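You operate a simulated robot arm through the tools that you are given. There is no shell and no other tool.

The job below is to be done with a simulated robot arm. You get a single attempt, and the scene is never put back.

JOB
Air the nook window till the mist is gone, then close it up.
Fine: free the latch before you wind the crank out; wind it shut with nothing in the gap, then latch it.

The check looks at the end state, three seconds after you hand in, the way a careful person would. Anything else that was tipped, shoved, dropped, spilled or broken makes it a failure.

ROBOT AND FRAMES
A 7-joint arm with a two-finger parallel gripper, fixed in place. Base frame: the origin is on the floor under the middle of its stand, x ahead of it, y to its left, z up. Readings come in m, degrees, newtons and seconds.
It reaches about 1.247 m from its shoulder. Its first joint turns from -132.0 to 132.0 degrees. Payload 3.91 kg.
Tool frame: the origin (TCP) lies between the finger pads and is the grasp point; the fingertips stand 0.03 m ahead of it; z points along the fingers, y is the line along which they close. The gripper opens to 0.11 m. The fingers are 0.02 m wide and 0.01 m thick; the gripper's body (0.048 by 0.112 m) begins 0.055 m behind the TCP.
Orientation is that of the tool frame in the base frame, as [roll, pitch, yaw] about the fixed x, y, z axes, in that order (R = Rz(yaw) Ry(pitch) Rx(roll)). With the fingers straight down and closing along the base's y, the tool's x points along the base's -x, its y along +y and its z along -z.

CONTROLS
- The arm moves only by the tool move_arm. Its argument "deltas" is one flat list of numbers, 6 for each row, row after row: the shift along the tool's x, y, z in m, then the turn, a rotation vector about the tool's x, y, z in degrees. In form: [x, y, z, rx, ry, rz, x, y, z, rx, ry, rz, ...]. A call has 1 to 20 rows; each row is the pose to reach, as a shift and turn from the pose commanded when the call began, along the tool's axes at that moment. "claw" is the opening, from 0 (shut) to 1 (fully open), set as the call begins (left out, the last holds). A row lasts 0.2 s, in which the tool goes at most 0.05 m and 8.6 degrees; a call with a longer step from one row to the next is refused whole, and so is a gripper value outside its range. A pose out of reach is approached as far as the arm can. The call stops where the force on the tool passes 70 N (or 10 N more than at its start, if that is more) or the arm is blocked; 0.2 s more then pass. Each finger travels about 0.108 m/s and halts on what it meets, pressing with about 22 N; the grip force reading is that of the motor and also rises with nothing between the fingers. The clock runs only during rows and for 0.2 s after the last one: add rows that repeat a pose to give the fingers time. The reply holds the time, the measured pose of the TCP, the force on the tool along the base axes, the opening and the grip force, in the units named above and with some noise, with the torque about the TCP (base axes, N m) and any sound that the robot's microphone picked up.
- Cameras (640 x 400 px; columns grow to the right, rows downward): "scene" is fixed at [0.05, 0.5044, 1.6641]; the picture's right is [-0.08, -1.00, 0.00], its down [-0.69, 0.05, -0.73] and it looks along [0.72, -0.06, -0.69] (base axes); focal length 350 px, centre (320, 200). "wrist" rides on the gripper at [0.072, 0.017, -0.103] in the tool frame; the picture's right is [-0.23, 0.97, 0.00], its down [-0.76, -0.18, -0.62] and it looks along [-0.61, -0.14, 0.78] (tool axes); focal length 222 px, centre (320, 200). There is no depth. A picture from a camera that has moved, and an enlarged one, comes with that camera's place and axes in the base frame and with its lens. The place of the scene camera against the robot may be out by one fixed shift of up to 0.012 m in any direction.
- camera(camera): a new picture of that camera. The clock stands still meanwhile.
- enlarge(camera, box): a new picture of the part [left, top, right, bottom] of that camera's present view, enlarged. The clock stands still meanwhile.
- hand_in(): hands the job in; it is judged then, once.

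Places have to be worked out from the pictures, the camera data and where the tool is seen. Open the gripper and draw the arm clear of the work before you hand the job in, unless the task says otherwise.

The tools are called after "Call:" as name(argument=value, ...) on one line, values as JSON. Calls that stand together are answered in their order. move_arm: Moves the arm, as the interface text tells. Its arguments: {"type":"object","properties":{"deltas":{"type":"array","items":{"type":"number"}},"claw":{"type":"number"}},"required":["deltas"]} The other tools are called the same way: camera (camera) takes a picture; enlarge (camera, box) takes an enlarged picture of a part of a camera's view; hand_in () hands the job in.

At the start:

```text
time: 0.0
ee_pos: [0.3662, 0.3494, 1.2008]
ee_rot: [-180.0, 0.0, 180.0]
force: [0.3, -0.1, 0.1]
torque: [0.0, 0.01, 0.02]
width: 0.1098
grip_force: 0.1
```

scene: 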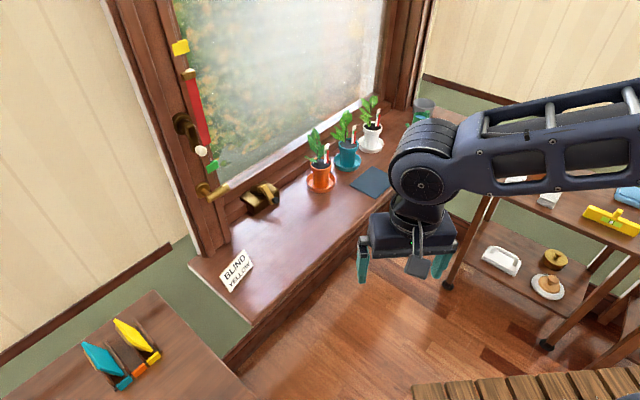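
wrist: 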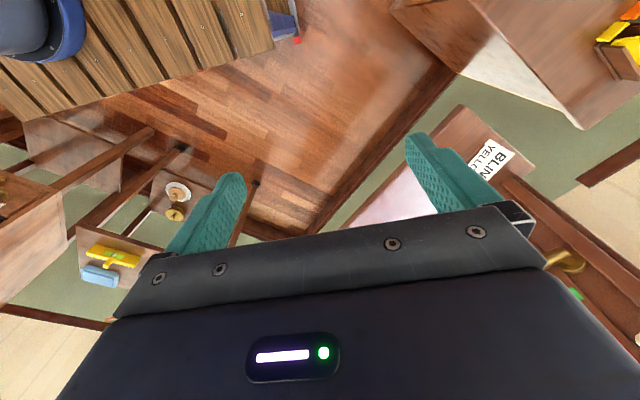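

The scene shows a misted window with a latch and red device on the left frame, a crank on the sill and potted plants. I'll look closer at these parts before I move.

Call:
enlarge(camera="scene", box=[120, 20, 280, 120])

Call:
enlarge(camera="scene", box=[150, 100, 310, 200])

Call:
enlarge(camera="scene", box=[180, 160, 340, 260])

Call:
enlarge(camera="scene", box=[290, 80, 450, 180])

Call:
enlarge(camera="scene", box=[200, 220, 300, 300])

```text
4.00 times, centred on (200, 70) of scene
camera zoom: at [0.05, 0.5044, 1.6641], right [-0.08, -1.0, 0.0], down [-0.69, 0.05, -0.73], along [0.72, -0.06, -0.69], focal length 1399 px, centre (800, 720)
```

zoom: 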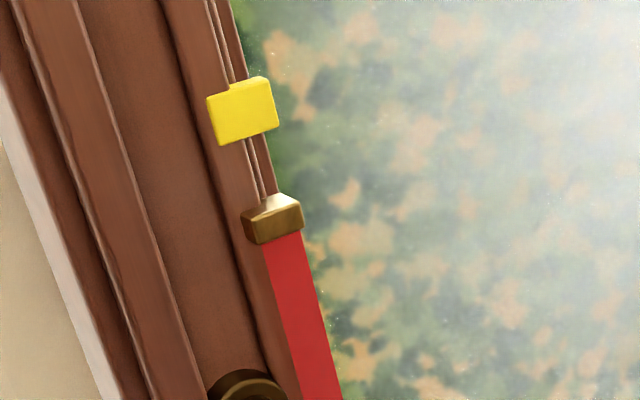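

```text
4.00 times, centred on (230, 150) of scene
camera zoom: at [0.05, 0.5044, 1.6641], right [-0.08, -1.0, 0.0], down [-0.69, 0.05, -0.73], along [0.72, -0.06, -0.69], focal length 1399 px, centre (680, 400)
```

zoom: 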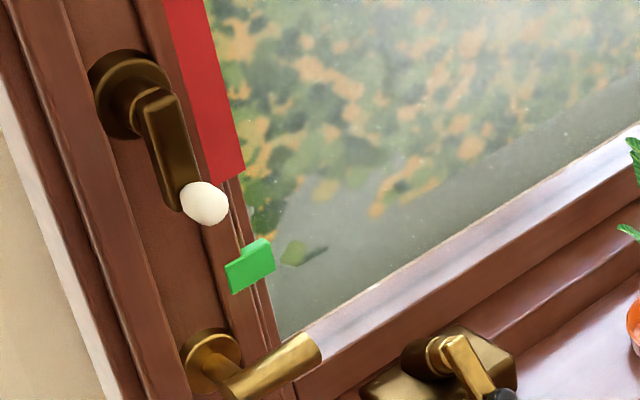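

```text
4.00 times, centred on (260, 210) of scene
camera zoom: at [0.05, 0.5044, 1.6641], right [-0.08, -1.0, 0.0], down [-0.69, 0.05, -0.73], along [0.72, -0.06, -0.69], focal length 1399 px, centre (560, 160)
```

zoom: 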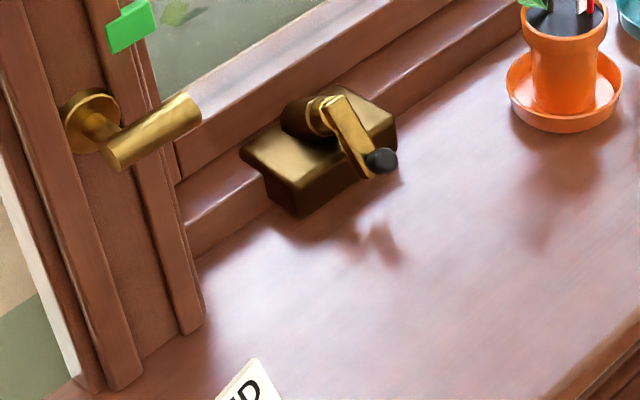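

```text
4.00 times, centred on (370, 130) of scene
camera zoom: at [0.05, 0.5044, 1.6641], right [-0.08, -1.0, 0.0], down [-0.69, 0.05, -0.73], along [0.72, -0.06, -0.69], focal length 1399 px, centre (120, 480)
```

zoom: 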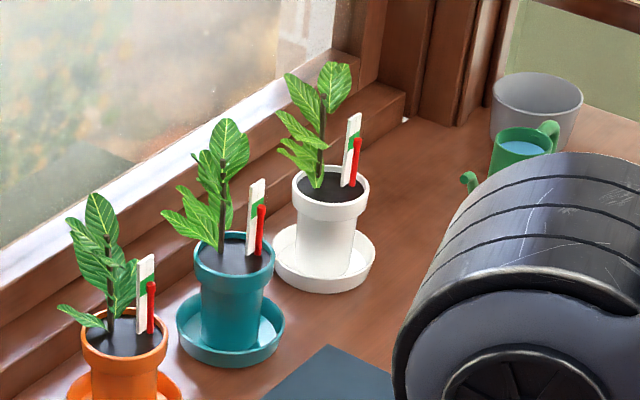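

```text
5.00 times, centred on (250, 260) of scene
camera zoom: at [0.05, 0.5044, 1.6641], right [-0.08, -1.0, 0.0], down [-0.69, 0.05, -0.73], along [0.72, -0.06, -0.69], focal length 1749 px, centre (670, -100)
```

zoom: 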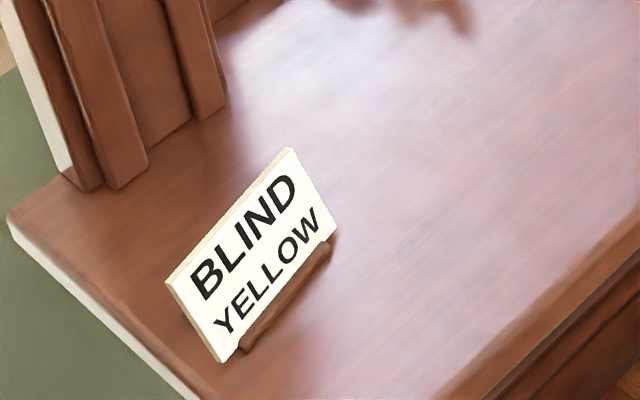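

The card on the sill triangulates to about (0.63, 0.70, 0.84), so the sill top is near z 0.80. The window wall normal points roughly 40° to the left of x. I'll turn the gripper about its own axis in free air so the wrist camera ends up on the far side and can face the window.

Call:
move_arm(deltas=[0, 0, 0, 0, 0, 8, 0, 0, 0, 0, 0, 16, 0, 0, 0, 0, 0, 24, 0, 0, 0, 0, 0, 32, 0, 0, 0, 0, 0, 40, 0, 0, 0, 0, 0, 48, 0, 0, 0, 0, 0, 56, 0, 0, 0, 0, 0, 64, 0, 0, 0, 0, 0, 72, 0, 0, 0, 0, 0, 80, 0, 0, 0, 0, 0, 88, 0, 0, 0, 0, 0, 96, 0, 0, 0, 0, 0, 104, 0, 0, 0, 0, 0, 112, 0, 0, 0, 0, 0, 120, 0, 0, 0, 0, 0, 128, 0, 0, 0, 0, 0, 136, 0, 0, 0, 0, 0, 140], claw=0.5)

```text
time: 4.0
ee_pos: [0.2943, 0.3796, 1.2002]
ee_rot: [179.9, 0.0, 49.2]
force: [-0.1, 0.0, -0.5]
torque: [-0.04, 0.02, 0.02]
width: 0.0549
grip_force: 0.1
out of reach, approached as far as the arm can: row 15
stopped in row 18: the arm was blocked; the commanded pose is now the measured one
```

The turn got to a yaw of 49° before a joint limit stopped it and shifted the tool slightly. I'll check both views before tilting up.

Call:
camera(camera="scene")

Call:
camera(camera="wrist")

```text
taken
```

scene: 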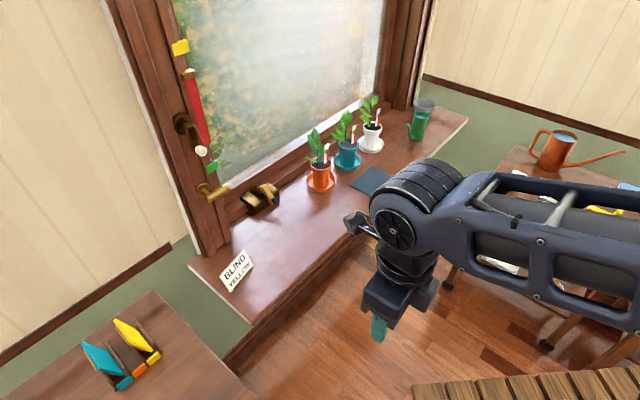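

```text
taken
camera wrist: at [0.3541, 0.4241, 1.3038], right [0.59, -0.81, 0.0], down [-0.63, -0.46, 0.62], along [-0.5, -0.37, -0.78], focal length 222 px, centre (320, 200)
```

wrist: 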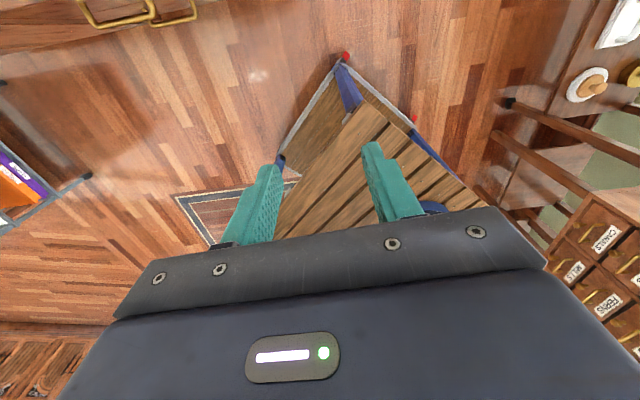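

The view is now behind the tool, as expected. I'll tilt the fingers up towards the window, moving forward over the front of the sill at z about 1.2 where nothing stands.

Call:
move_arm(deltas=[0.026, 0.007, 0, 0, 8, 0, 0.053, 0.014, 0, 0, 16, 0, 0.08, 0.021, 0, 0, 24, 0, 0.106, 0.028, 0, 0, 32, 0, 0.133, 0.035, 0, 0, 40, 0, 0.16, 0.042, 0, 0, 48, 0, 0.186, 0.049, 0, 0, 56, 0, 0.213, 0.056, 0, 0, 64, 0, 0.24, 0.063, 0, 0, 72, 0, 0.266, 0.07, 0, 0, 80, 0, 0.292, 0.078, 0, 0, 88, 0])

```text
time: 6.4
ee_pos: [0.5139, 0.5506, 1.2309]
ee_rot: [150.9, -87.2, 76.4]
force: [-0.6, 0.6, 0.0]
torque: [-0.06, 0.01, -0.01]
width: 0.0552
grip_force: 0.1
out of reach, approached as far as the arm can: row 10, 11
```

Call:
camera(camera="wrist")

Call:
camera(camera="scene")

```text
taken
camera wrist: at [0.4569, 0.4665, 1.3089], right [0.71, -0.67, -0.2], down [-0.56, -0.37, -0.74], along [0.42, 0.64, -0.64], focal length 222 px, centre (320, 200)
```

wrist: 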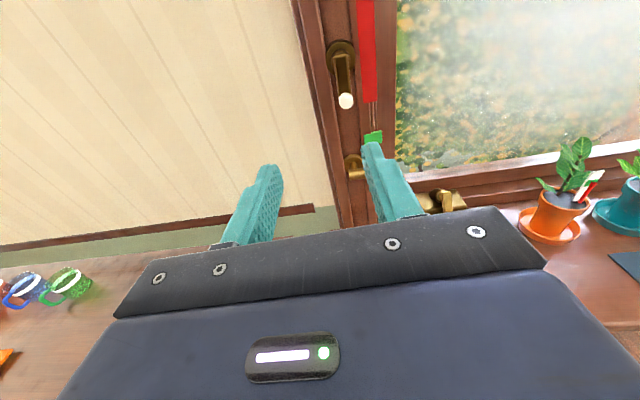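

```text
taken
```

scene: 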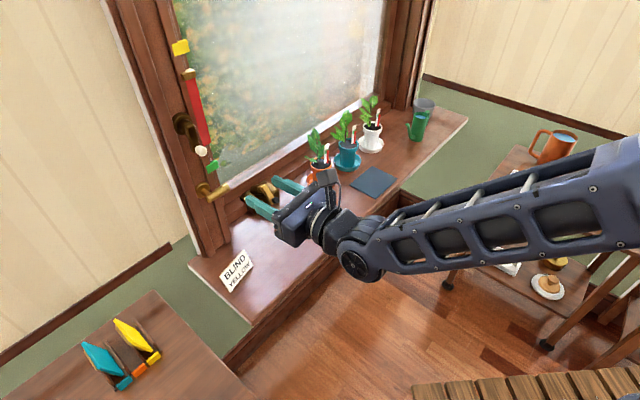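

The fingers now point horizontally at the window with the camera on top. I'll enlarge the wrist view on the handles and the crank.

Call:
enlarge(camera="wrist", box=[290, 0, 450, 100])

Call:
enlarge(camera="wrist", box=[310, 110, 470, 210])

Call:
enlarge(camera="scene", box=[170, 140, 250, 210])

```text
4.00 times, centred on (370, 50) of wrist
camera zoom: at [0.4569, 0.4665, 1.3089], right [0.71, -0.67, -0.2], down [-0.56, -0.37, -0.74], along [0.42, 0.64, -0.64], focal length 888 px, centre (120, 800)
```

zoom: 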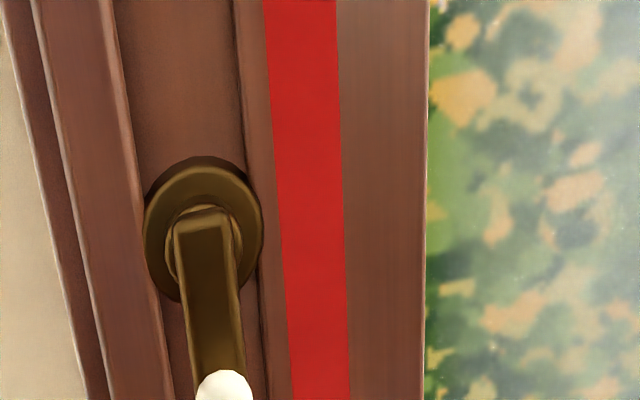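

```text
4.00 times, centred on (390, 160) of wrist
camera zoom: at [0.4569, 0.4665, 1.3089], right [0.71, -0.67, -0.2], down [-0.56, -0.37, -0.74], along [0.42, 0.64, -0.64], focal length 888 px, centre (40, 360)
```

zoom: 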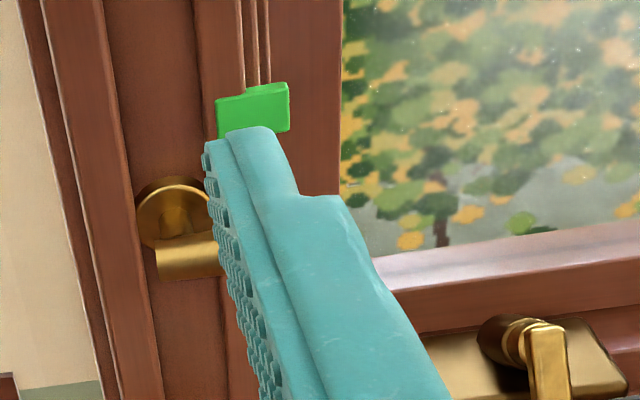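

```text
5.71 times, centred on (210, 175) of scene
camera zoom: at [0.05, 0.5044, 1.6641], right [-0.08, -1.0, 0.0], down [-0.69, 0.05, -0.73], along [0.72, -0.06, -0.69], focal length 1999 px, centre (949, 343)
```

zoom: 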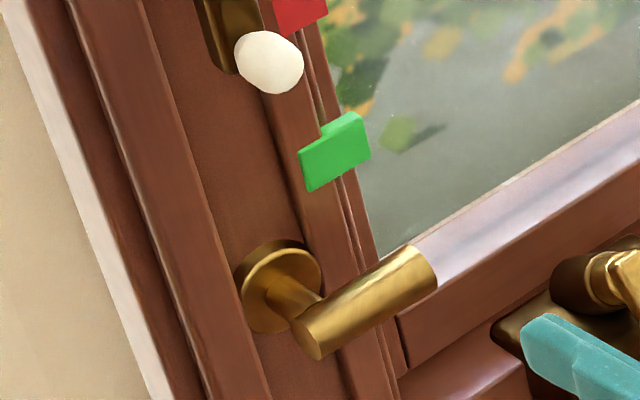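

The lower brass bar lies across the sash edge, and the upper bronze lever hangs down with a white ball. To tell which is the latch I'll open the fingers wide, lower a little and tilt the camera towards level for a frontal look.

Call:
move_arm(deltas=[-0.02, 0.01, -0.01, 0, 8, 0, -0.04, 0.02, -0.02, 0, 16, 0, -0.06, 0.03, -0.03, 0, 24, 0, -0.08, 0.04, -0.03, 0, 30, 0], claw=1)

Call:
camera(camera="wrist")

```text
time: 7.4
ee_pos: [0.4647, 0.4408, 1.2674]
ee_rot: [12.0, -64.4, -145.0]
force: [-1.7, 2.2, -0.7]
torque: [0.09, 0.05, -0.27]
width: 0.1099
grip_force: 0.1
out of reach, approached as far as the arm can: row 1, 2, 3, 4
```

```text
taken
camera wrist: at [0.3894, 0.3424, 1.2916], right [0.78, -0.62, -0.12], down [-0.23, -0.11, -0.97], along [0.59, 0.78, -0.23], focal length 222 px, centre (320, 200)
```

wrist: 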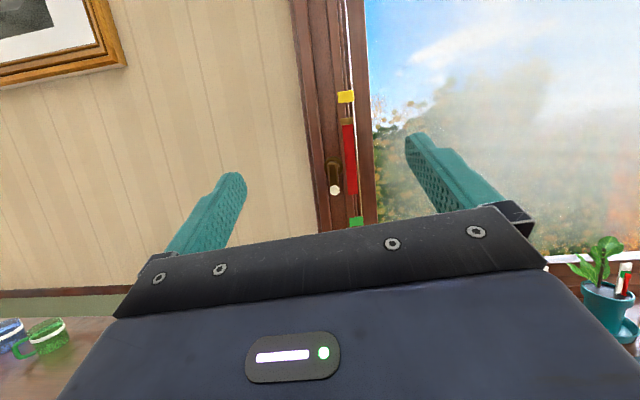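

Useful level view of the wall. I'll zoom in on the frame with both handles.

Call:
enlarge(camera="wrist", box=[280, 70, 440, 170])

Call:
enlarge(camera="wrist", box=[300, 140, 400, 230])

Call:
enlarge(camera="wrist", box=[290, 0, 410, 80])

```text
4.00 times, centred on (360, 120) of wrist
camera zoom: at [0.3894, 0.3424, 1.2916], right [0.78, -0.62, -0.12], down [-0.23, -0.11, -0.97], along [0.59, 0.78, -0.23], focal length 888 px, centre (160, 520)
```

zoom: 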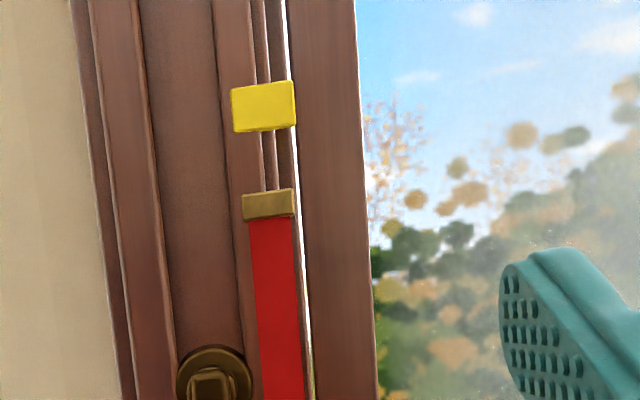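

```text
4.44 times, centred on (350, 185) of wrist
camera zoom: at [0.3894, 0.3424, 1.2916], right [0.78, -0.62, -0.12], down [-0.23, -0.11, -0.97], along [0.59, 0.78, -0.23], focal length 987 px, centre (187, 267)
```

zoom: 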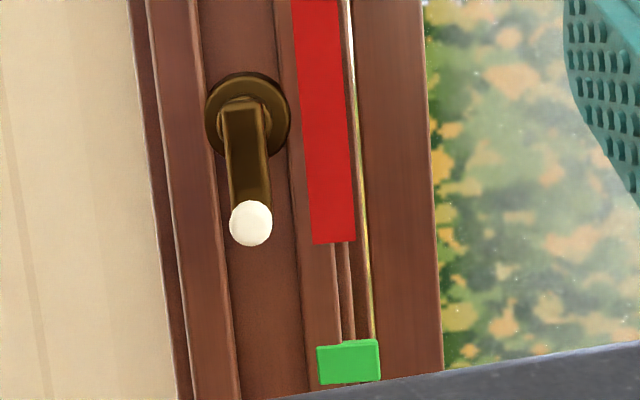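

```text
5.00 times, centred on (350, 40) of wrist
camera zoom: at [0.3894, 0.3424, 1.2916], right [0.78, -0.62, -0.12], down [-0.23, -0.11, -0.97], along [0.59, 0.78, -0.23], focal length 1111 px, centre (170, 1000)
```

zoom: 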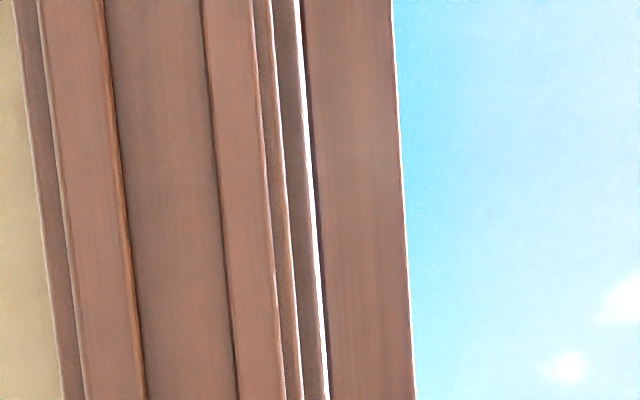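

I can see a tab rail with a red strip, and a gap line at the sash, but the lower handle is hidden. I'll tilt back to level without translating first, to learn where the commanded pose stands after those out-of-reach rows.

Call:
move_arm(deltas=[0, 0, 0, 0, -8, 0, 0, 0, 0, 0, -16, 0, 0, 0, 0, 0, -24, 0, 0, 0, 0, 0, -24, 0])

```text
time: 8.4
ee_pos: [0.4683, 0.4407, 1.2695]
ee_rot: [80.0, -84.9, 145.9]
force: [0.3, 0.2, 0.6]
torque: [0.05, 0.01, -0.02]
width: 0.1101
grip_force: 0.1
```

The commanded pose is reset to the reached one, so I can plan from the readings. I'll bring the gripper in front of the lower brass handle, about 0.2 m off and above the empty part of the sill, to view it closely.

Call:
move_arm(deltas=[-0.0214, -0.0039, 0.029, -0.75, 0, 0.63, -0.0428, -0.0078, 0.058, -1.5, 0, 1.25, -0.0642, -0.0117, 0.087, -2.25, 0, 1.9, -0.0857, -0.0155, 0.116, -3, 0, 2.5, -0.107, -0.0194, 0.145, -3.75, 0, 3.1, -0.1286, -0.0233, 0.174, -4.5, 0, 3.75, -0.15, -0.0272, 0.203, -5.25, 0, 4.4, -0.1715, -0.031, 0.2325, -6, 0, 5])

Call:
camera(camera="wrist")

Call:
camera(camera="scene")

```text
time: 10.2
ee_pos: [0.5941, 0.6432, 1.1469]
ee_rot: [85.3, -87.7, 131.3]
force: [0.0, -0.5, 1.3]
torque: [-0.04, 0.08, 0.03]
width: 0.1098
grip_force: 0.2
out of reach, approached as far as the arm can: row 4, 5, 6, 7, 8
```

```text
taken
camera wrist: at [0.5193, 0.5694, 1.2203], right [0.59, -0.79, -0.19], down [-0.59, -0.25, -0.77], along [0.56, 0.56, -0.61], focal length 222 px, centre (320, 200)
```

wrist: 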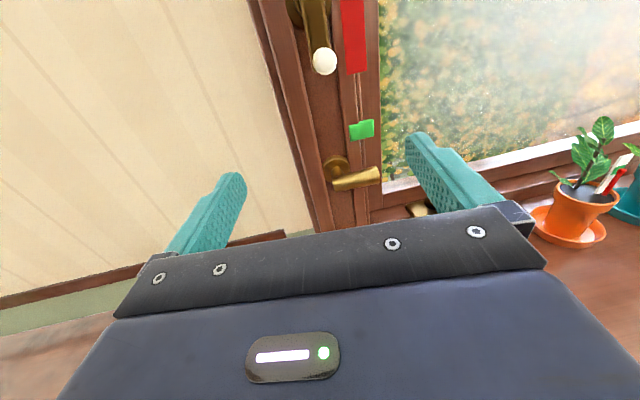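

```text
taken
```

scene: 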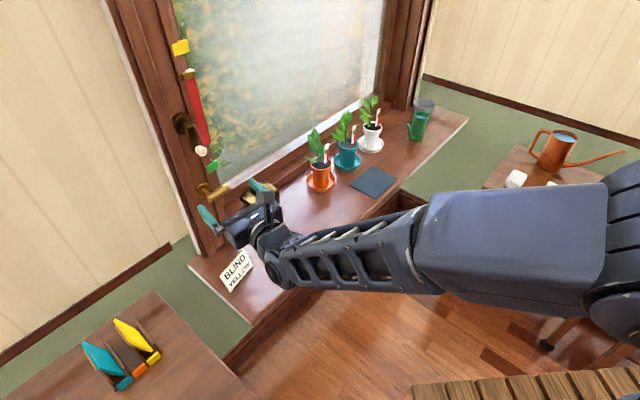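

Now both handles are visible at close range. I'll enlarge each.

Call:
enlarge(camera="wrist", box=[300, 110, 420, 230])

Call:
enlarge(camera="wrist", box=[260, 0, 420, 110])

```text
3.33 times, centred on (360, 170) of wrist
camera zoom: at [0.5193, 0.5694, 1.2203], right [0.59, -0.79, -0.19], down [-0.59, -0.25, -0.77], along [0.56, 0.56, -0.61], focal length 740 px, centre (187, 300)
```

zoom: 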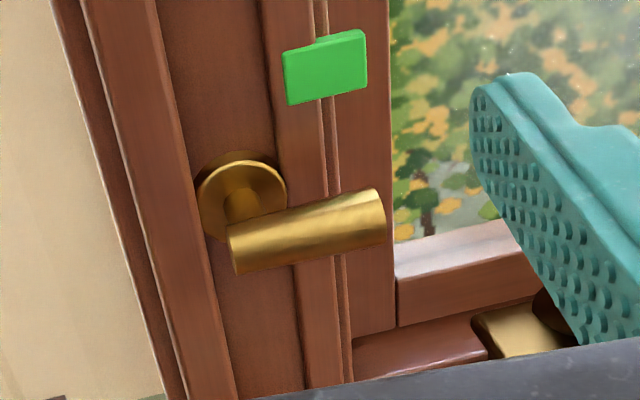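

```text
3.64 times, centred on (340, 55) of wrist
camera zoom: at [0.5193, 0.5694, 1.2203], right [0.59, -0.79, -0.19], down [-0.59, -0.25, -0.77], along [0.56, 0.56, -0.61], focal length 808 px, centre (247, 727)
```

zoom: 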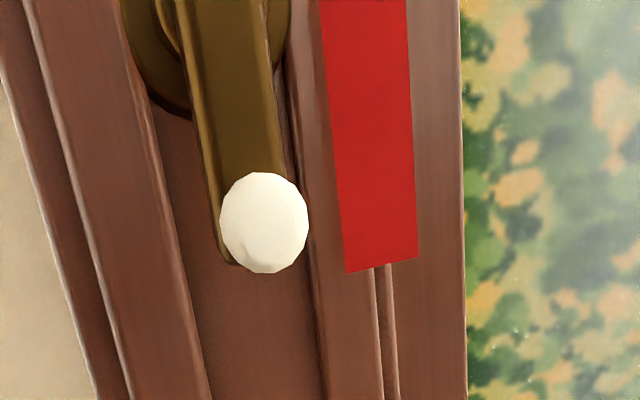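

The lower brass bar is a lever whose rosette is at about (0.755, 0.755, 1.04). Its grip reaches right across the sash at z about 1.037, so I take it as the latch. The upper white-ball crank belongs to the blind, so I'll leave that alone. Next I'll slide right and tilt down to look at the window crank from above.

Call:
move_arm(deltas=[-0.005, 0.04, 0.011, 1.6, -6, 0, -0.01, 0.08, 0.022, 3.2, -12, 0, -0.016, 0.12, 0.033, 4.8, -18, 0, -0.022, 0.16, 0.044, 6.4, -24, 0, -0.028, 0.198, 0.055, 8, -30, 0])

Call:
camera(camera="wrist")

```text
time: 11.4
ee_pos: [0.7035, 0.5286, 1.1383]
ee_rot: [171.2, -54.4, 44.1]
force: [-0.8, -0.1, 0.8]
torque: [-0.02, 0.0, -0.02]
width: 0.11
grip_force: 0.0
out of reach, approached as far as the arm can: row 1, 2, 3, 4, 5
```

```text
taken
camera wrist: at [0.6734, 0.4979, 1.2583], right [0.49, -0.87, -0.1], down [-0.85, -0.45, -0.28], along [0.2, 0.22, -0.96], focal length 222 px, centre (320, 200)
```

wrist: 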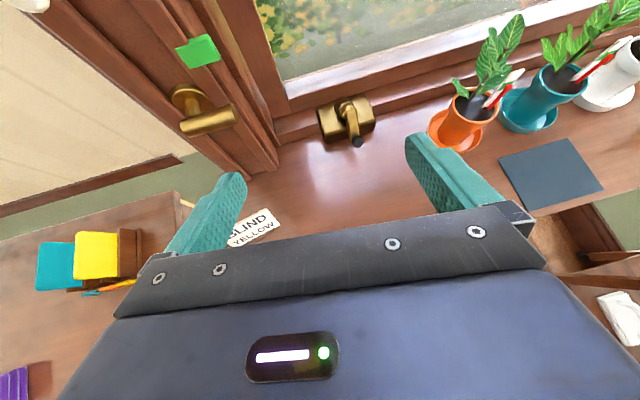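

Great top view. I'll enlarge on the crank and the latch.

Call:
enlarge(camera="wrist", box=[300, 80, 400, 160])

Call:
enlarge(camera="wrist", box=[150, 20, 270, 160])

Call:
enlarge(camera="wrist", box=[420, 0, 640, 160])

```text
5.00 times, centred on (350, 120) of wrist
camera zoom: at [0.6734, 0.4979, 1.2583], right [0.49, -0.87, -0.1], down [-0.85, -0.45, -0.28], along [0.2, 0.22, -0.96], focal length 1111 px, centre (170, 600)
```

zoom: 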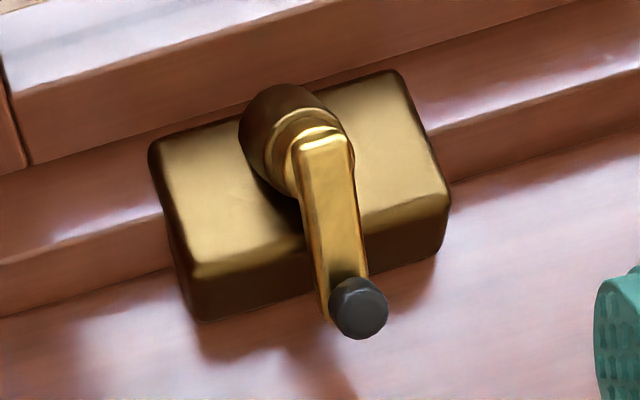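

```text
2.86 times, centred on (210, 90) of wrist
camera zoom: at [0.6734, 0.4979, 1.2583], right [0.49, -0.87, -0.1], down [-0.85, -0.45, -0.28], along [0.2, 0.22, -0.96], focal length 635 px, centre (634, 514)
```

zoom: 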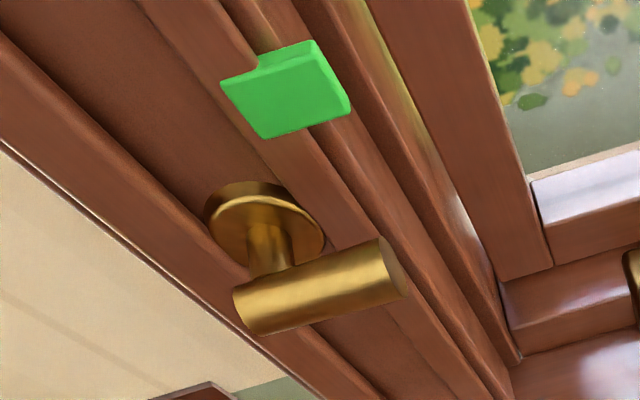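

```text
2.50 times, centred on (530, 80) of wrist
camera zoom: at [0.6734, 0.4979, 1.2583], right [0.49, -0.87, -0.1], down [-0.85, -0.45, -0.28], along [0.2, 0.22, -0.96], focal length 555 px, centre (-205, 500)
```

zoom: 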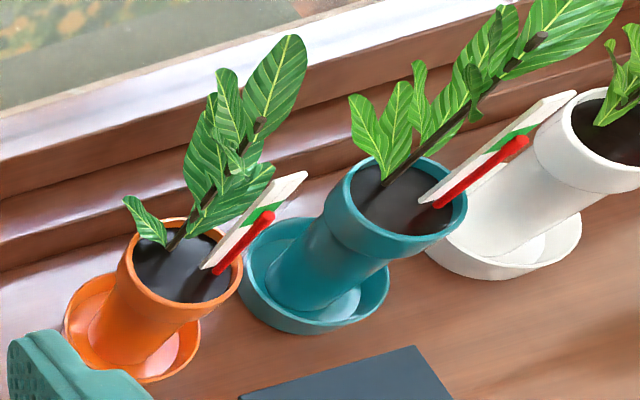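

The crank housing sits on the sill with its axis tilted roughly 45° up into the room. The black knob is at about (0.907, 0.583, 0.845) and the hub at about (0.938, 0.62, 0.885). I'll roll the wrist back 90° in free air, away from the joint limit, so the camera sits on the left and I have more freedom.

Call:
move_arm(deltas=[0, 0, 0, 0, 0, -8, 0, 0, 0, 0, 0, -16, 0, 0, 0, 0, 0, -24, 0, 0, 0, 0, 0, -32, 0, 0, 0, 0, 0, -40, 0, 0, 0, 0, 0, -48, 0, 0, 0, 0, 0, -56, 0, 0, 0, 0, 0, -64, 0, 0, 0, 0, 0, -72, 0, 0, 0, 0, 0, -80, 0, 0, 0, 0, 0, -88, 0, 0, 0, 0, 0, -90])

Call:
camera(camera="wrist")

Call:
camera(camera="scene")

```text
time: 14.0
ee_pos: [0.7568, 0.5186, 1.124]
ee_rot: [120.1, 0.5, 134.4]
force: [0.0, 0.6, -0.1]
torque: [0.0, 0.0, 0.0]
width: 0.1099
grip_force: 0.1
out of reach, approached as far as the arm can: row 1, 2
```

```text
taken
camera wrist: at [0.6467, 0.5136, 1.1903], right [0.5, 0.18, 0.84], down [0.08, -0.98, 0.16], along [0.86, -0.01, -0.51], focal length 222 px, centre (320, 200)
```

wrist: 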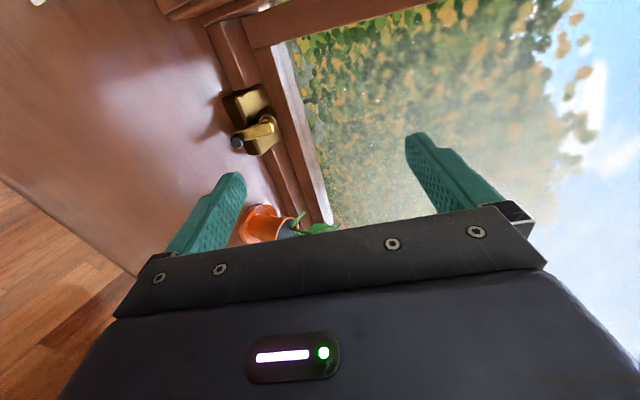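

```text
taken
```

scene: 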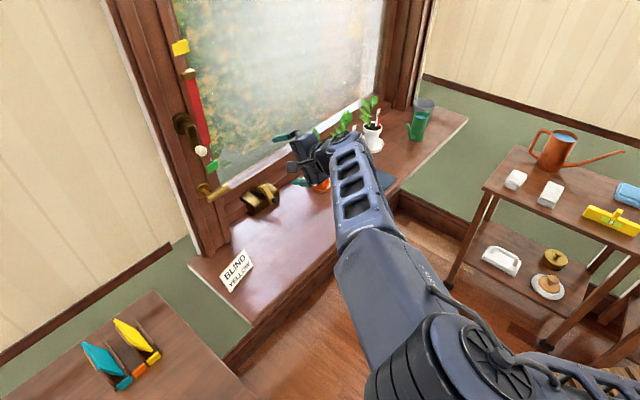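

The arm now reaches its pose cleanly with the camera on the left side of the gripper. I'll zoom in on this side view of the crank to read its axis tilt.

Call:
enlarge(camera="wrist", box=[200, 70, 320, 170])

Call:
enlarge(camera="wrist", box=[140, 0, 340, 130])

```text
4.00 times, centred on (260, 120) of wrist
camera zoom: at [0.6467, 0.5136, 1.1903], right [0.5, 0.18, 0.84], down [0.08, -0.98, 0.16], along [0.86, -0.01, -0.51], focal length 888 px, centre (560, 520)
```

zoom: 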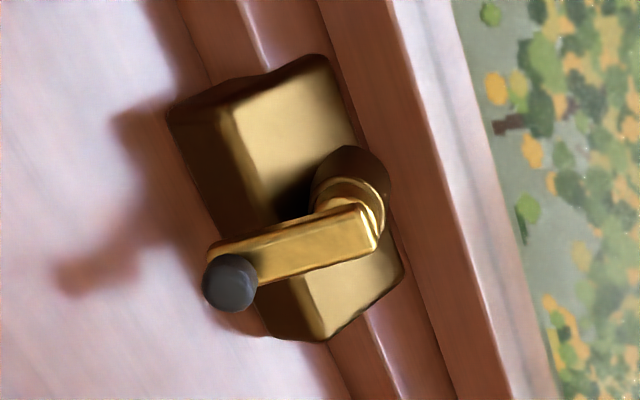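

```text
3.08 times, centred on (240, 65) of wrist
camera zoom: at [0.6467, 0.5136, 1.1903], right [0.5, 0.18, 0.84], down [0.08, -0.98, 0.16], along [0.86, -0.01, -0.51], focal length 684 px, centre (566, 615)
```

zoom: 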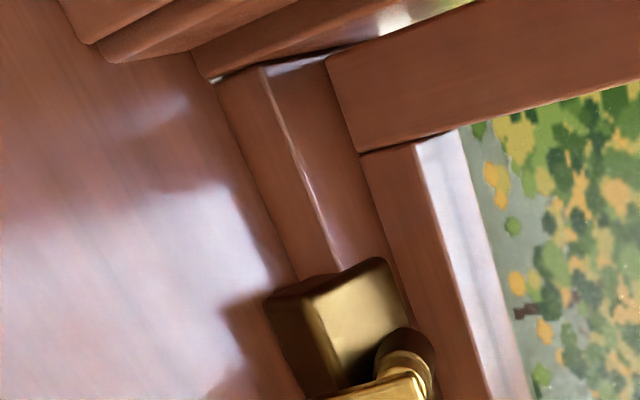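

I'll now bring the gripper to a standoff straight in front of the latch bar's free end, with the fingers level. They will be one above the other and opened about 5 cm, short of touching.

Call:
move_arm(deltas=[0.0256, -0.0092, 0.0184, -6, 0, 0, 0.0511, -0.0184, 0.0369, -12, 0, 0, 0.0767, -0.0275, 0.0553, -18, 0, 0, 0.1022, -0.0367, 0.0738, -24, 0, 0, 0.1278, -0.0459, 0.0922, -30, 0, 0], claw=0.4545)

Call:
camera(camera="wrist")

Call:
camera(camera="scene")

```text
time: 15.2
ee_pos: [0.7105, 0.6462, 1.0994]
ee_rot: [96.1, 0.5, 133.6]
force: [-0.1, -0.3, -0.1]
torque: [0.0, 0.03, 0.02]
width: 0.0503
grip_force: 0.0
out of reach, approached as far as the arm can: row 4, 5
```

```text
taken
camera wrist: at [0.5867, 0.6289, 1.1268], right [0.23, -0.09, 0.97], down [0.06, -0.99, -0.11], along [0.97, 0.09, -0.22], focal length 222 px, centre (320, 200)
```

wrist: 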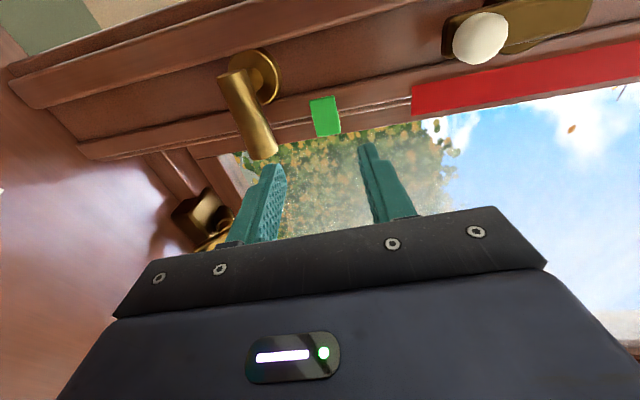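

```text
taken
```

scene: 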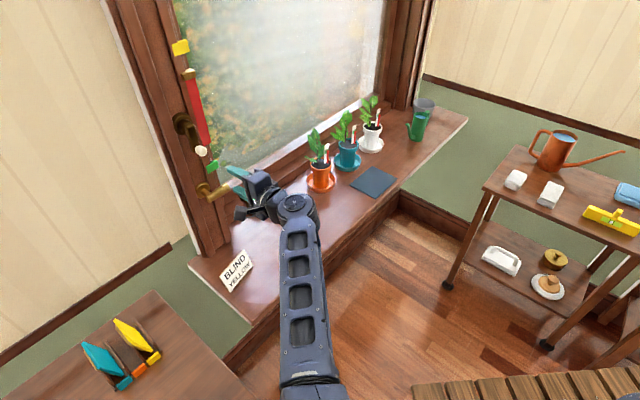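

The fingers sit just right of the latch, at z about 1.10, which is higher than commanded. Level fingers seem unreachable this low, so a downward tilt will be needed. I'll zoom on the latch to fix its location precisely.

Call:
enlarge(camera="wrist", box=[200, 30, 360, 180])

Call:
enlarge(camera="scene", box=[170, 130, 290, 230])

```text
2.67 times, centred on (280, 105) of wrist
camera zoom: at [0.5867, 0.6289, 1.1268], right [0.23, -0.09, 0.97], down [0.06, -0.99, -0.11], along [0.97, 0.09, -0.22], focal length 592 px, centre (427, 453)
```

zoom: 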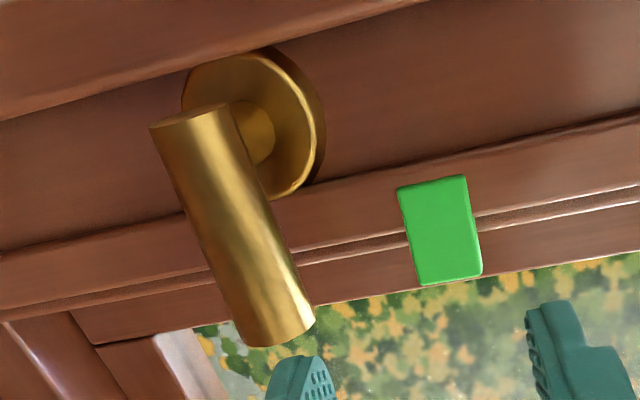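

```text
4.00 times, centred on (230, 180) of scene
camera zoom: at [0.05, 0.5044, 1.6641], right [-0.08, -1.0, 0.0], down [-0.69, 0.05, -0.73], along [0.72, -0.06, -0.69], focal length 1399 px, centre (680, 280)
```

zoom: 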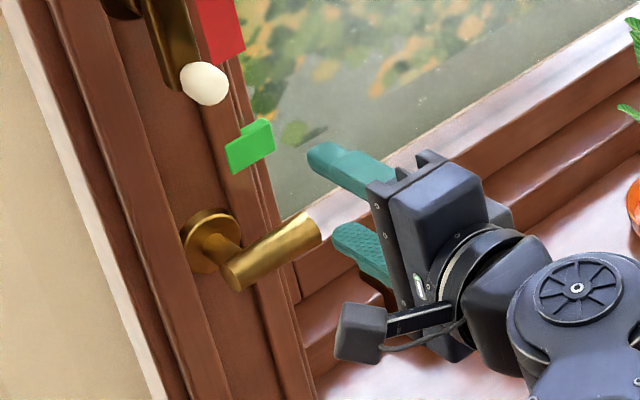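

The latch bar axis runs from about (0.720, 0.735) to (0.770, 0.692) at z 1.038, and the green tab's bottom edge is at about z 1.09. I'll back off a little, tilt the fingers 30° down and close them, then check where I am.

Call:
move_arm(deltas=[0, 0.008, -0.012, 7.5, 0, 0, 0, 0.015, -0.025, 15, 0, 0, 0, 0.022, -0.038, 22.5, 0, 0, 0, 0.03, -0.05, 30, 0, 0, 0, 0.03, -0.05, 30, 0, 0], claw=0)

```text
time: 16.4
ee_pos: [0.6757, 0.6156, 1.134]
ee_rot: [126.0, 0.3, 133.8]
force: [-0.9, 0.7, -0.3]
torque: [0.03, 0.0, 0.01]
width: 0.0
grip_force: 22.3
```

Readings confirm the commanded pose follows the reached one. I'll advance with closed fingers along a 30° downward line to just above the free end of the latch bar, stopping about 2.5 cm short to check.

Call:
move_arm(deltas=[-0.001, 0.003, 0.024, -1.5, 0, 0, -0.002, 0.006, 0.048, -3, 0, 0, -0.003, 0.009, 0.072, -4.5, 0, 0, -0.004, 0.012, 0.097, -6, 0, 0])

Call:
camera(camera="wrist")

Call:
enlarge(camera="scene", box=[170, 130, 290, 230])

```text
time: 17.4
ee_pos: [0.7416, 0.6717, 1.0875]
ee_rot: [120.1, 0.4, 133.8]
force: [0.2, 0.3, 0.8]
torque: [0.0, 0.06, -0.01]
width: 0.0
grip_force: 21.9
```

```text
taken
camera wrist: at [0.6328, 0.668, 1.1529], right [0.51, 0.18, 0.84], down [0.07, -0.98, 0.16], along [0.86, -0.02, -0.51], focal length 222 px, centre (320, 200)
```

wrist: 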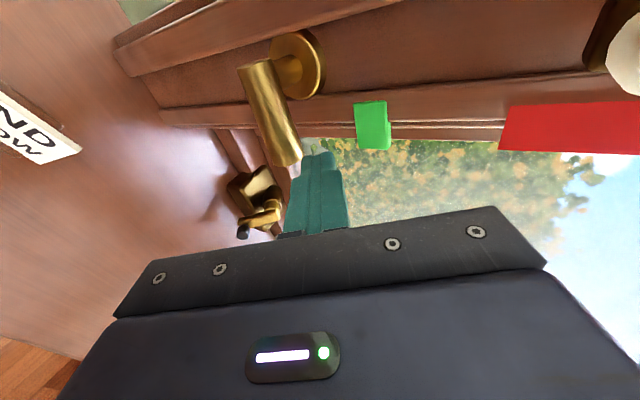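

```text
4.00 times, centred on (230, 180) of scene
camera zoom: at [0.05, 0.5044, 1.6641], right [-0.08, -1.0, 0.0], down [-0.69, 0.05, -0.73], along [0.72, -0.06, -0.69], focal length 1399 px, centre (680, 280)
```

zoom: 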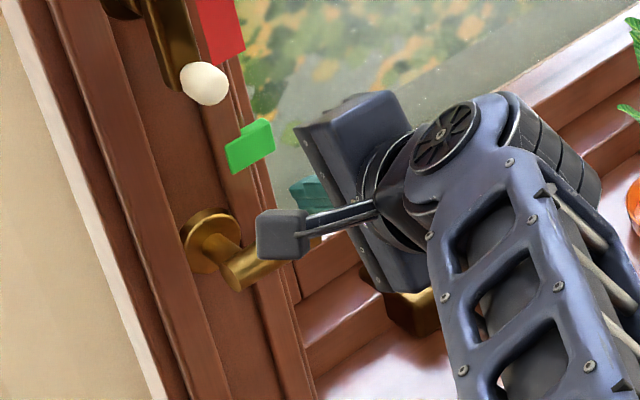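

The pose matches and the image shows the closed fingertips just above and beside the bar's free end, as computed. I'll go in the last 2.4 cm along the fingers, without pressing yet.

Call:
move_arm(deltas=[0.002, 0, 0.012, 0, 0, 0, 0.004, 0, 0.024, 0, 0, 0])

Call:
enlarge(camera="wrist", box=[220, 20, 420, 220])

```text
time: 18.0
ee_pos: [0.7536, 0.6881, 1.073]
ee_rot: [120.1, 0.4, 133.7]
force: [-0.1, 0.2, 0.2]
torque: [-0.01, 0.04, -0.04]
width: 0.0002
grip_force: 22.0
```

```text
2.00 times, centred on (320, 120) of wrist
camera zoom: at [0.6437, 0.6854, 1.1403], right [0.51, 0.18, 0.84], down [0.07, -0.98, 0.16], along [0.86, -0.02, -0.51], focal length 444 px, centre (320, 360)
```

zoom: 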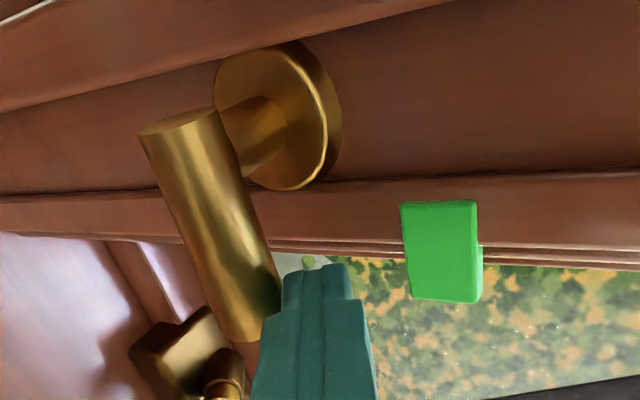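

The fingertips lie directly over the bar's free end with no contact yet. I'll press gently downward in small steps and read the force, to learn whether the latch turns this way.

Call:
move_arm(deltas=[0, -0.004, 0, 0, 0, 0, 0, -0.008, 0, 0, 0, 0, 0, -0.012, 0, 0, 0, 0])

```text
time: 18.8
ee_pos: [0.751, 0.6861, 1.0724]
ee_rot: [119.5, 0.3, 133.7]
force: [1.0, 1.1, 4.7]
torque: [0.02, -0.1, 0.01]
width: 0.0001
grip_force: 22.1
stopped in row 3: the force on the tool passed its limit at 82 N (the readings are from after the stop); the commanded pose is now the measured one
```

Pressing down met a hard stop at once, with force over 70 N and no travel, so the bar doesn't turn down. I'll check that nothing shifted.

Call:
enlarge(camera="wrist", box=[220, 20, 420, 220])

Call:
camera(camera="scene")

```text
2.00 times, centred on (320, 120) of wrist
camera zoom: at [0.6409, 0.6831, 1.1368], right [0.5, 0.17, 0.85], down [0.07, -0.99, 0.16], along [0.86, -0.02, -0.51], focal length 444 px, centre (320, 360)
```

zoom: 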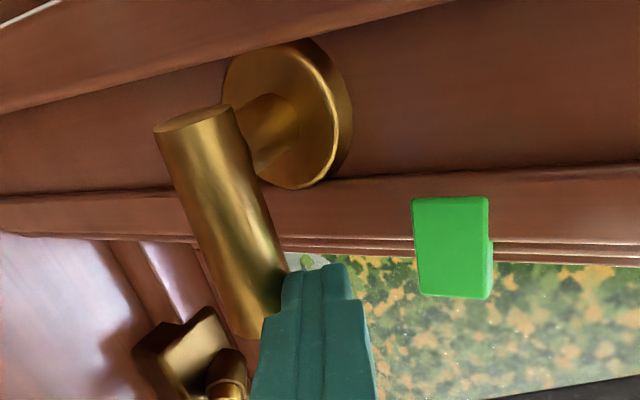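

```text
taken
```

scene: 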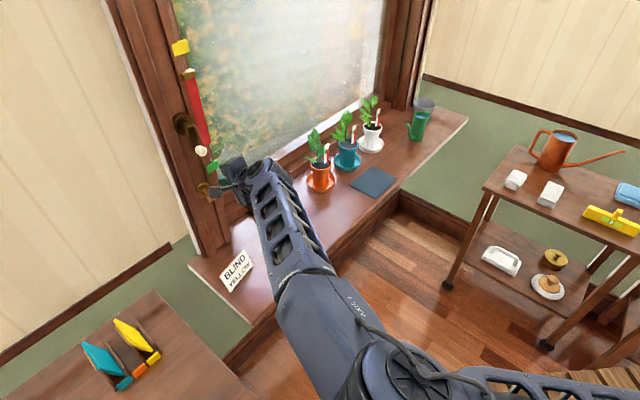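

The finger is clearly touching the bar and nothing moved. I'll back out, drop the fingertips below the bar and come in underneath to try turning it upwards.

Call:
move_arm(deltas=[0, 0.004, -0.02, 0, 0, 0, 0, 0.004, -0.05, 0, 0, 0, 0.002, -0.02, -0.055, 0, 0, 0, 0.004, -0.047, -0.045, 0, 0, 0, 0.0041, -0.0471, -0.016, 0, 0, 0])

Call:
enlarge(camera="wrist", box=[220, 20, 420, 220])

```text
time: 20.0
ee_pos: [0.719, 0.6656, 1.0372]
ee_rot: [119.6, 0.4, 133.8]
force: [-0.9, 0.1, 0.2]
torque: [-0.02, 0.02, 0.0]
width: 0.0001
grip_force: 21.4
```

```text
2.00 times, centred on (320, 120) of wrist
camera zoom: at [0.6098, 0.6613, 1.1032], right [0.5, 0.17, 0.85], down [0.07, -0.99, 0.16], along [0.86, -0.02, -0.51], focal length 444 px, centre (320, 360)
```

zoom: 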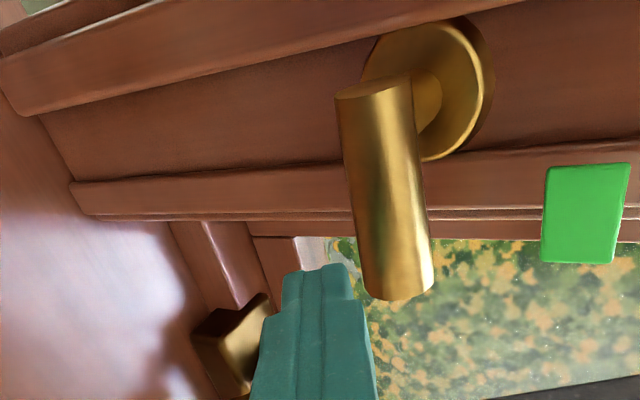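

The pose is exact and the fingertips are below the bar. I'll advance under it along the finger direction.

Call:
move_arm(deltas=[0, 0, 0.02, 0, 0, 0, 0, 0, 0.039, 0, 0, 0])

Call:
enlarge(camera="wrist", box=[220, 20, 420, 220])

```text
time: 20.6
ee_pos: [0.7437, 0.6878, 1.0189]
ee_rot: [119.6, 0.2, 133.8]
force: [-1.1, -0.3, -0.5]
torque: [-0.01, 0.02, -0.03]
width: 0.0001
grip_force: 21.5
```

```text
2.00 times, centred on (320, 120) of wrist
camera zoom: at [0.635, 0.6838, 1.0842], right [0.5, 0.17, 0.85], down [0.07, -0.99, 0.16], along [0.86, -0.02, -0.51], focal length 444 px, centre (320, 360)
```

zoom: 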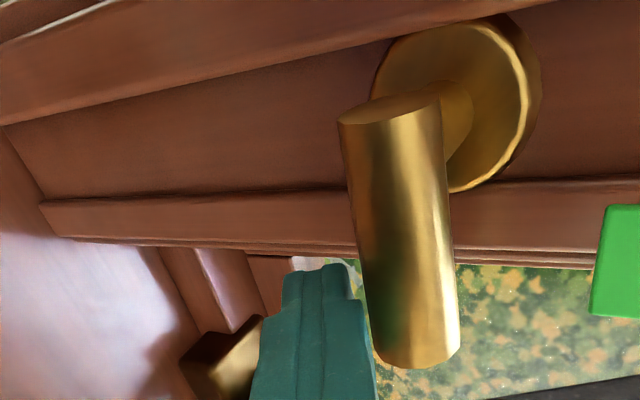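

The fingertips are directly beneath the bar's free end. Now I'll lift straight up in small steps and watch the force.

Call:
move_arm(deltas=[0, 0.0052, -0.003, 0, 0, 0, 0, 0.0104, -0.0059, 0, 0, 0, 0, 0.0157, -0.0089, 0, 0, 0])

Call:
enlarge(camera="wrist", box=[220, 20, 420, 220])

```text
time: 21.4
ee_pos: [0.7439, 0.6879, 1.0367]
ee_rot: [119.6, 0.3, 133.8]
force: [-6.8, -3.2, -3.0]
torque: [-0.03, -0.05, 0.1]
width: 0.0
grip_force: 21.8
```

```text
2.00 times, centred on (320, 120) of wrist
camera zoom: at [0.6349, 0.6843, 1.1022], right [0.5, 0.17, 0.85], down [0.07, -0.98, 0.16], along [0.86, -0.02, -0.51], focal length 444 px, centre (320, 360)
```

zoom: 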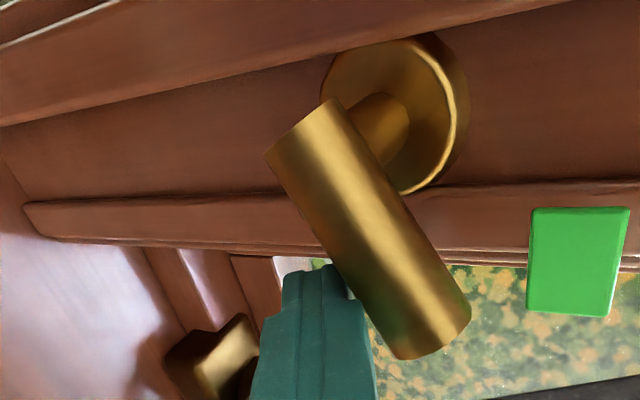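

The latch turns upward with hardly any force. I'll follow the arc up and to the left to bring it towards vertical.

Call:
move_arm(deltas=[-0.0044, 0.0087, -0.0049, 0, 0, 0, -0.0041, 0.0185, -0.0105, 0, 0, 0, 0.001, 0.027, -0.0153, 0, 0, 0, 0.0093, 0.033, -0.0188, 0, 0, 0])

Call:
enlarge(camera="wrist", box=[220, 20, 420, 220])

Call:
camera(camera="scene")

```text
time: 22.4
ee_pos: [0.7386, 0.6949, 1.0754]
ee_rot: [119.5, 0.2, 133.6]
force: [0.9, -0.6, 0.5]
torque: [0.02, 0.0, -0.02]
width: 0.0
grip_force: 21.8
```

```text
2.00 times, centred on (320, 120) of wrist
camera zoom: at [0.6299, 0.691, 1.1406], right [0.5, 0.17, 0.85], down [0.07, -0.99, 0.16], along [0.86, -0.02, -0.51], focal length 444 px, centre (320, 360)
```

zoom: 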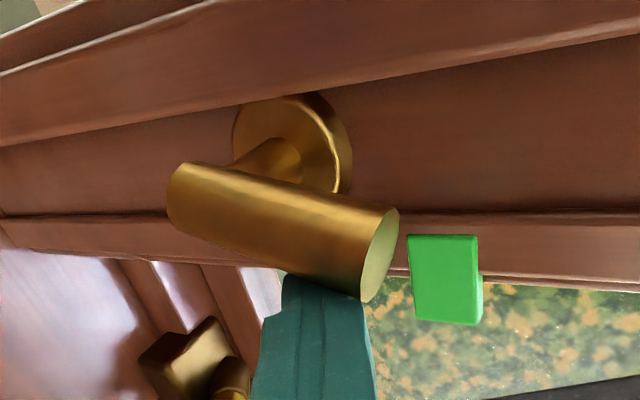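

```text
taken
```

scene: 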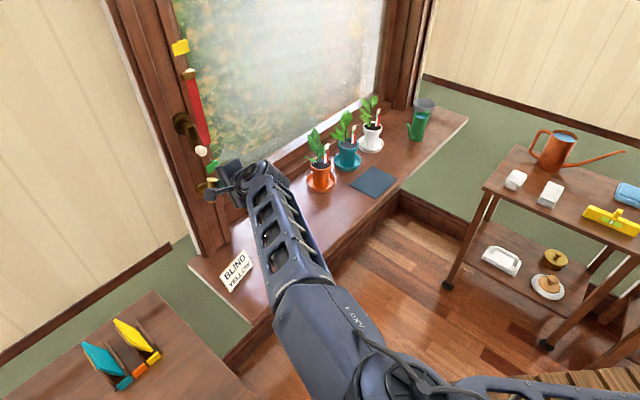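

The latch is about 65° up. I'll continue pushing left to bring it upright, in small steps that will stop at a limit.

Call:
move_arm(deltas=[0.005, 0.001, -0.0006, 0, 0, 0, 0.01, 0.002, -0.0012, 0, 0, 0, 0.0135, 0.002, -0.0012, 0, 0, 0])

Call:
enlarge(camera="wrist", box=[220, 20, 420, 220])

```text
time: 23.2
ee_pos: [0.7315, 0.7016, 1.0763]
ee_rot: [119.7, 0.3, 133.6]
force: [3.6, -10.5, -0.1]
torque: [-0.12, 0.01, -0.14]
width: 0.0002
grip_force: 21.7
```

```text
2.00 times, centred on (320, 120) of wrist
camera zoom: at [0.6214, 0.6992, 1.1419], right [0.5, 0.17, 0.85], down [0.07, -0.99, 0.16], along [0.86, -0.02, -0.51], focal length 444 px, centre (320, 360)
```

zoom: 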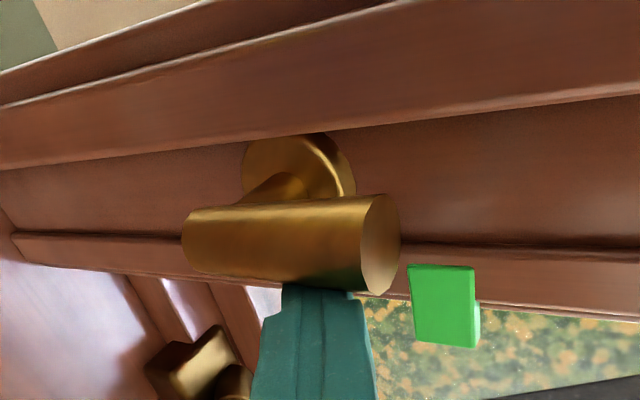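

The latch is nearly upright and the force has risen to about 11 N. I'll push a few mm more to confirm the end stop.

Call:
move_arm(deltas=[0.003, 0, 0, 0, 0, 0, 0.005, 0, 0, 0, 0, 0])

Call:
enlarge(camera="wrist", box=[220, 20, 420, 220])

```text
time: 23.8
ee_pos: [0.7303, 0.7022, 1.076]
ee_rot: [119.5, 0.5, 133.0]
force: [40.5, -29.0, -3.6]
torque: [-0.13, -0.58, -0.89]
width: 0.0
grip_force: 22.0
```

```text
2.00 times, centred on (320, 120) of wrist
camera zoom: at [0.621, 0.7001, 1.1418], right [0.5, 0.17, 0.85], down [0.06, -0.99, 0.16], along [0.86, -0.03, -0.5], focal length 444 px, centre (320, 360)
```

zoom: 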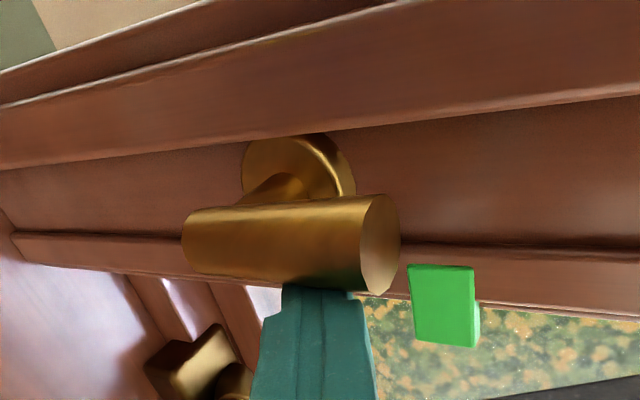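

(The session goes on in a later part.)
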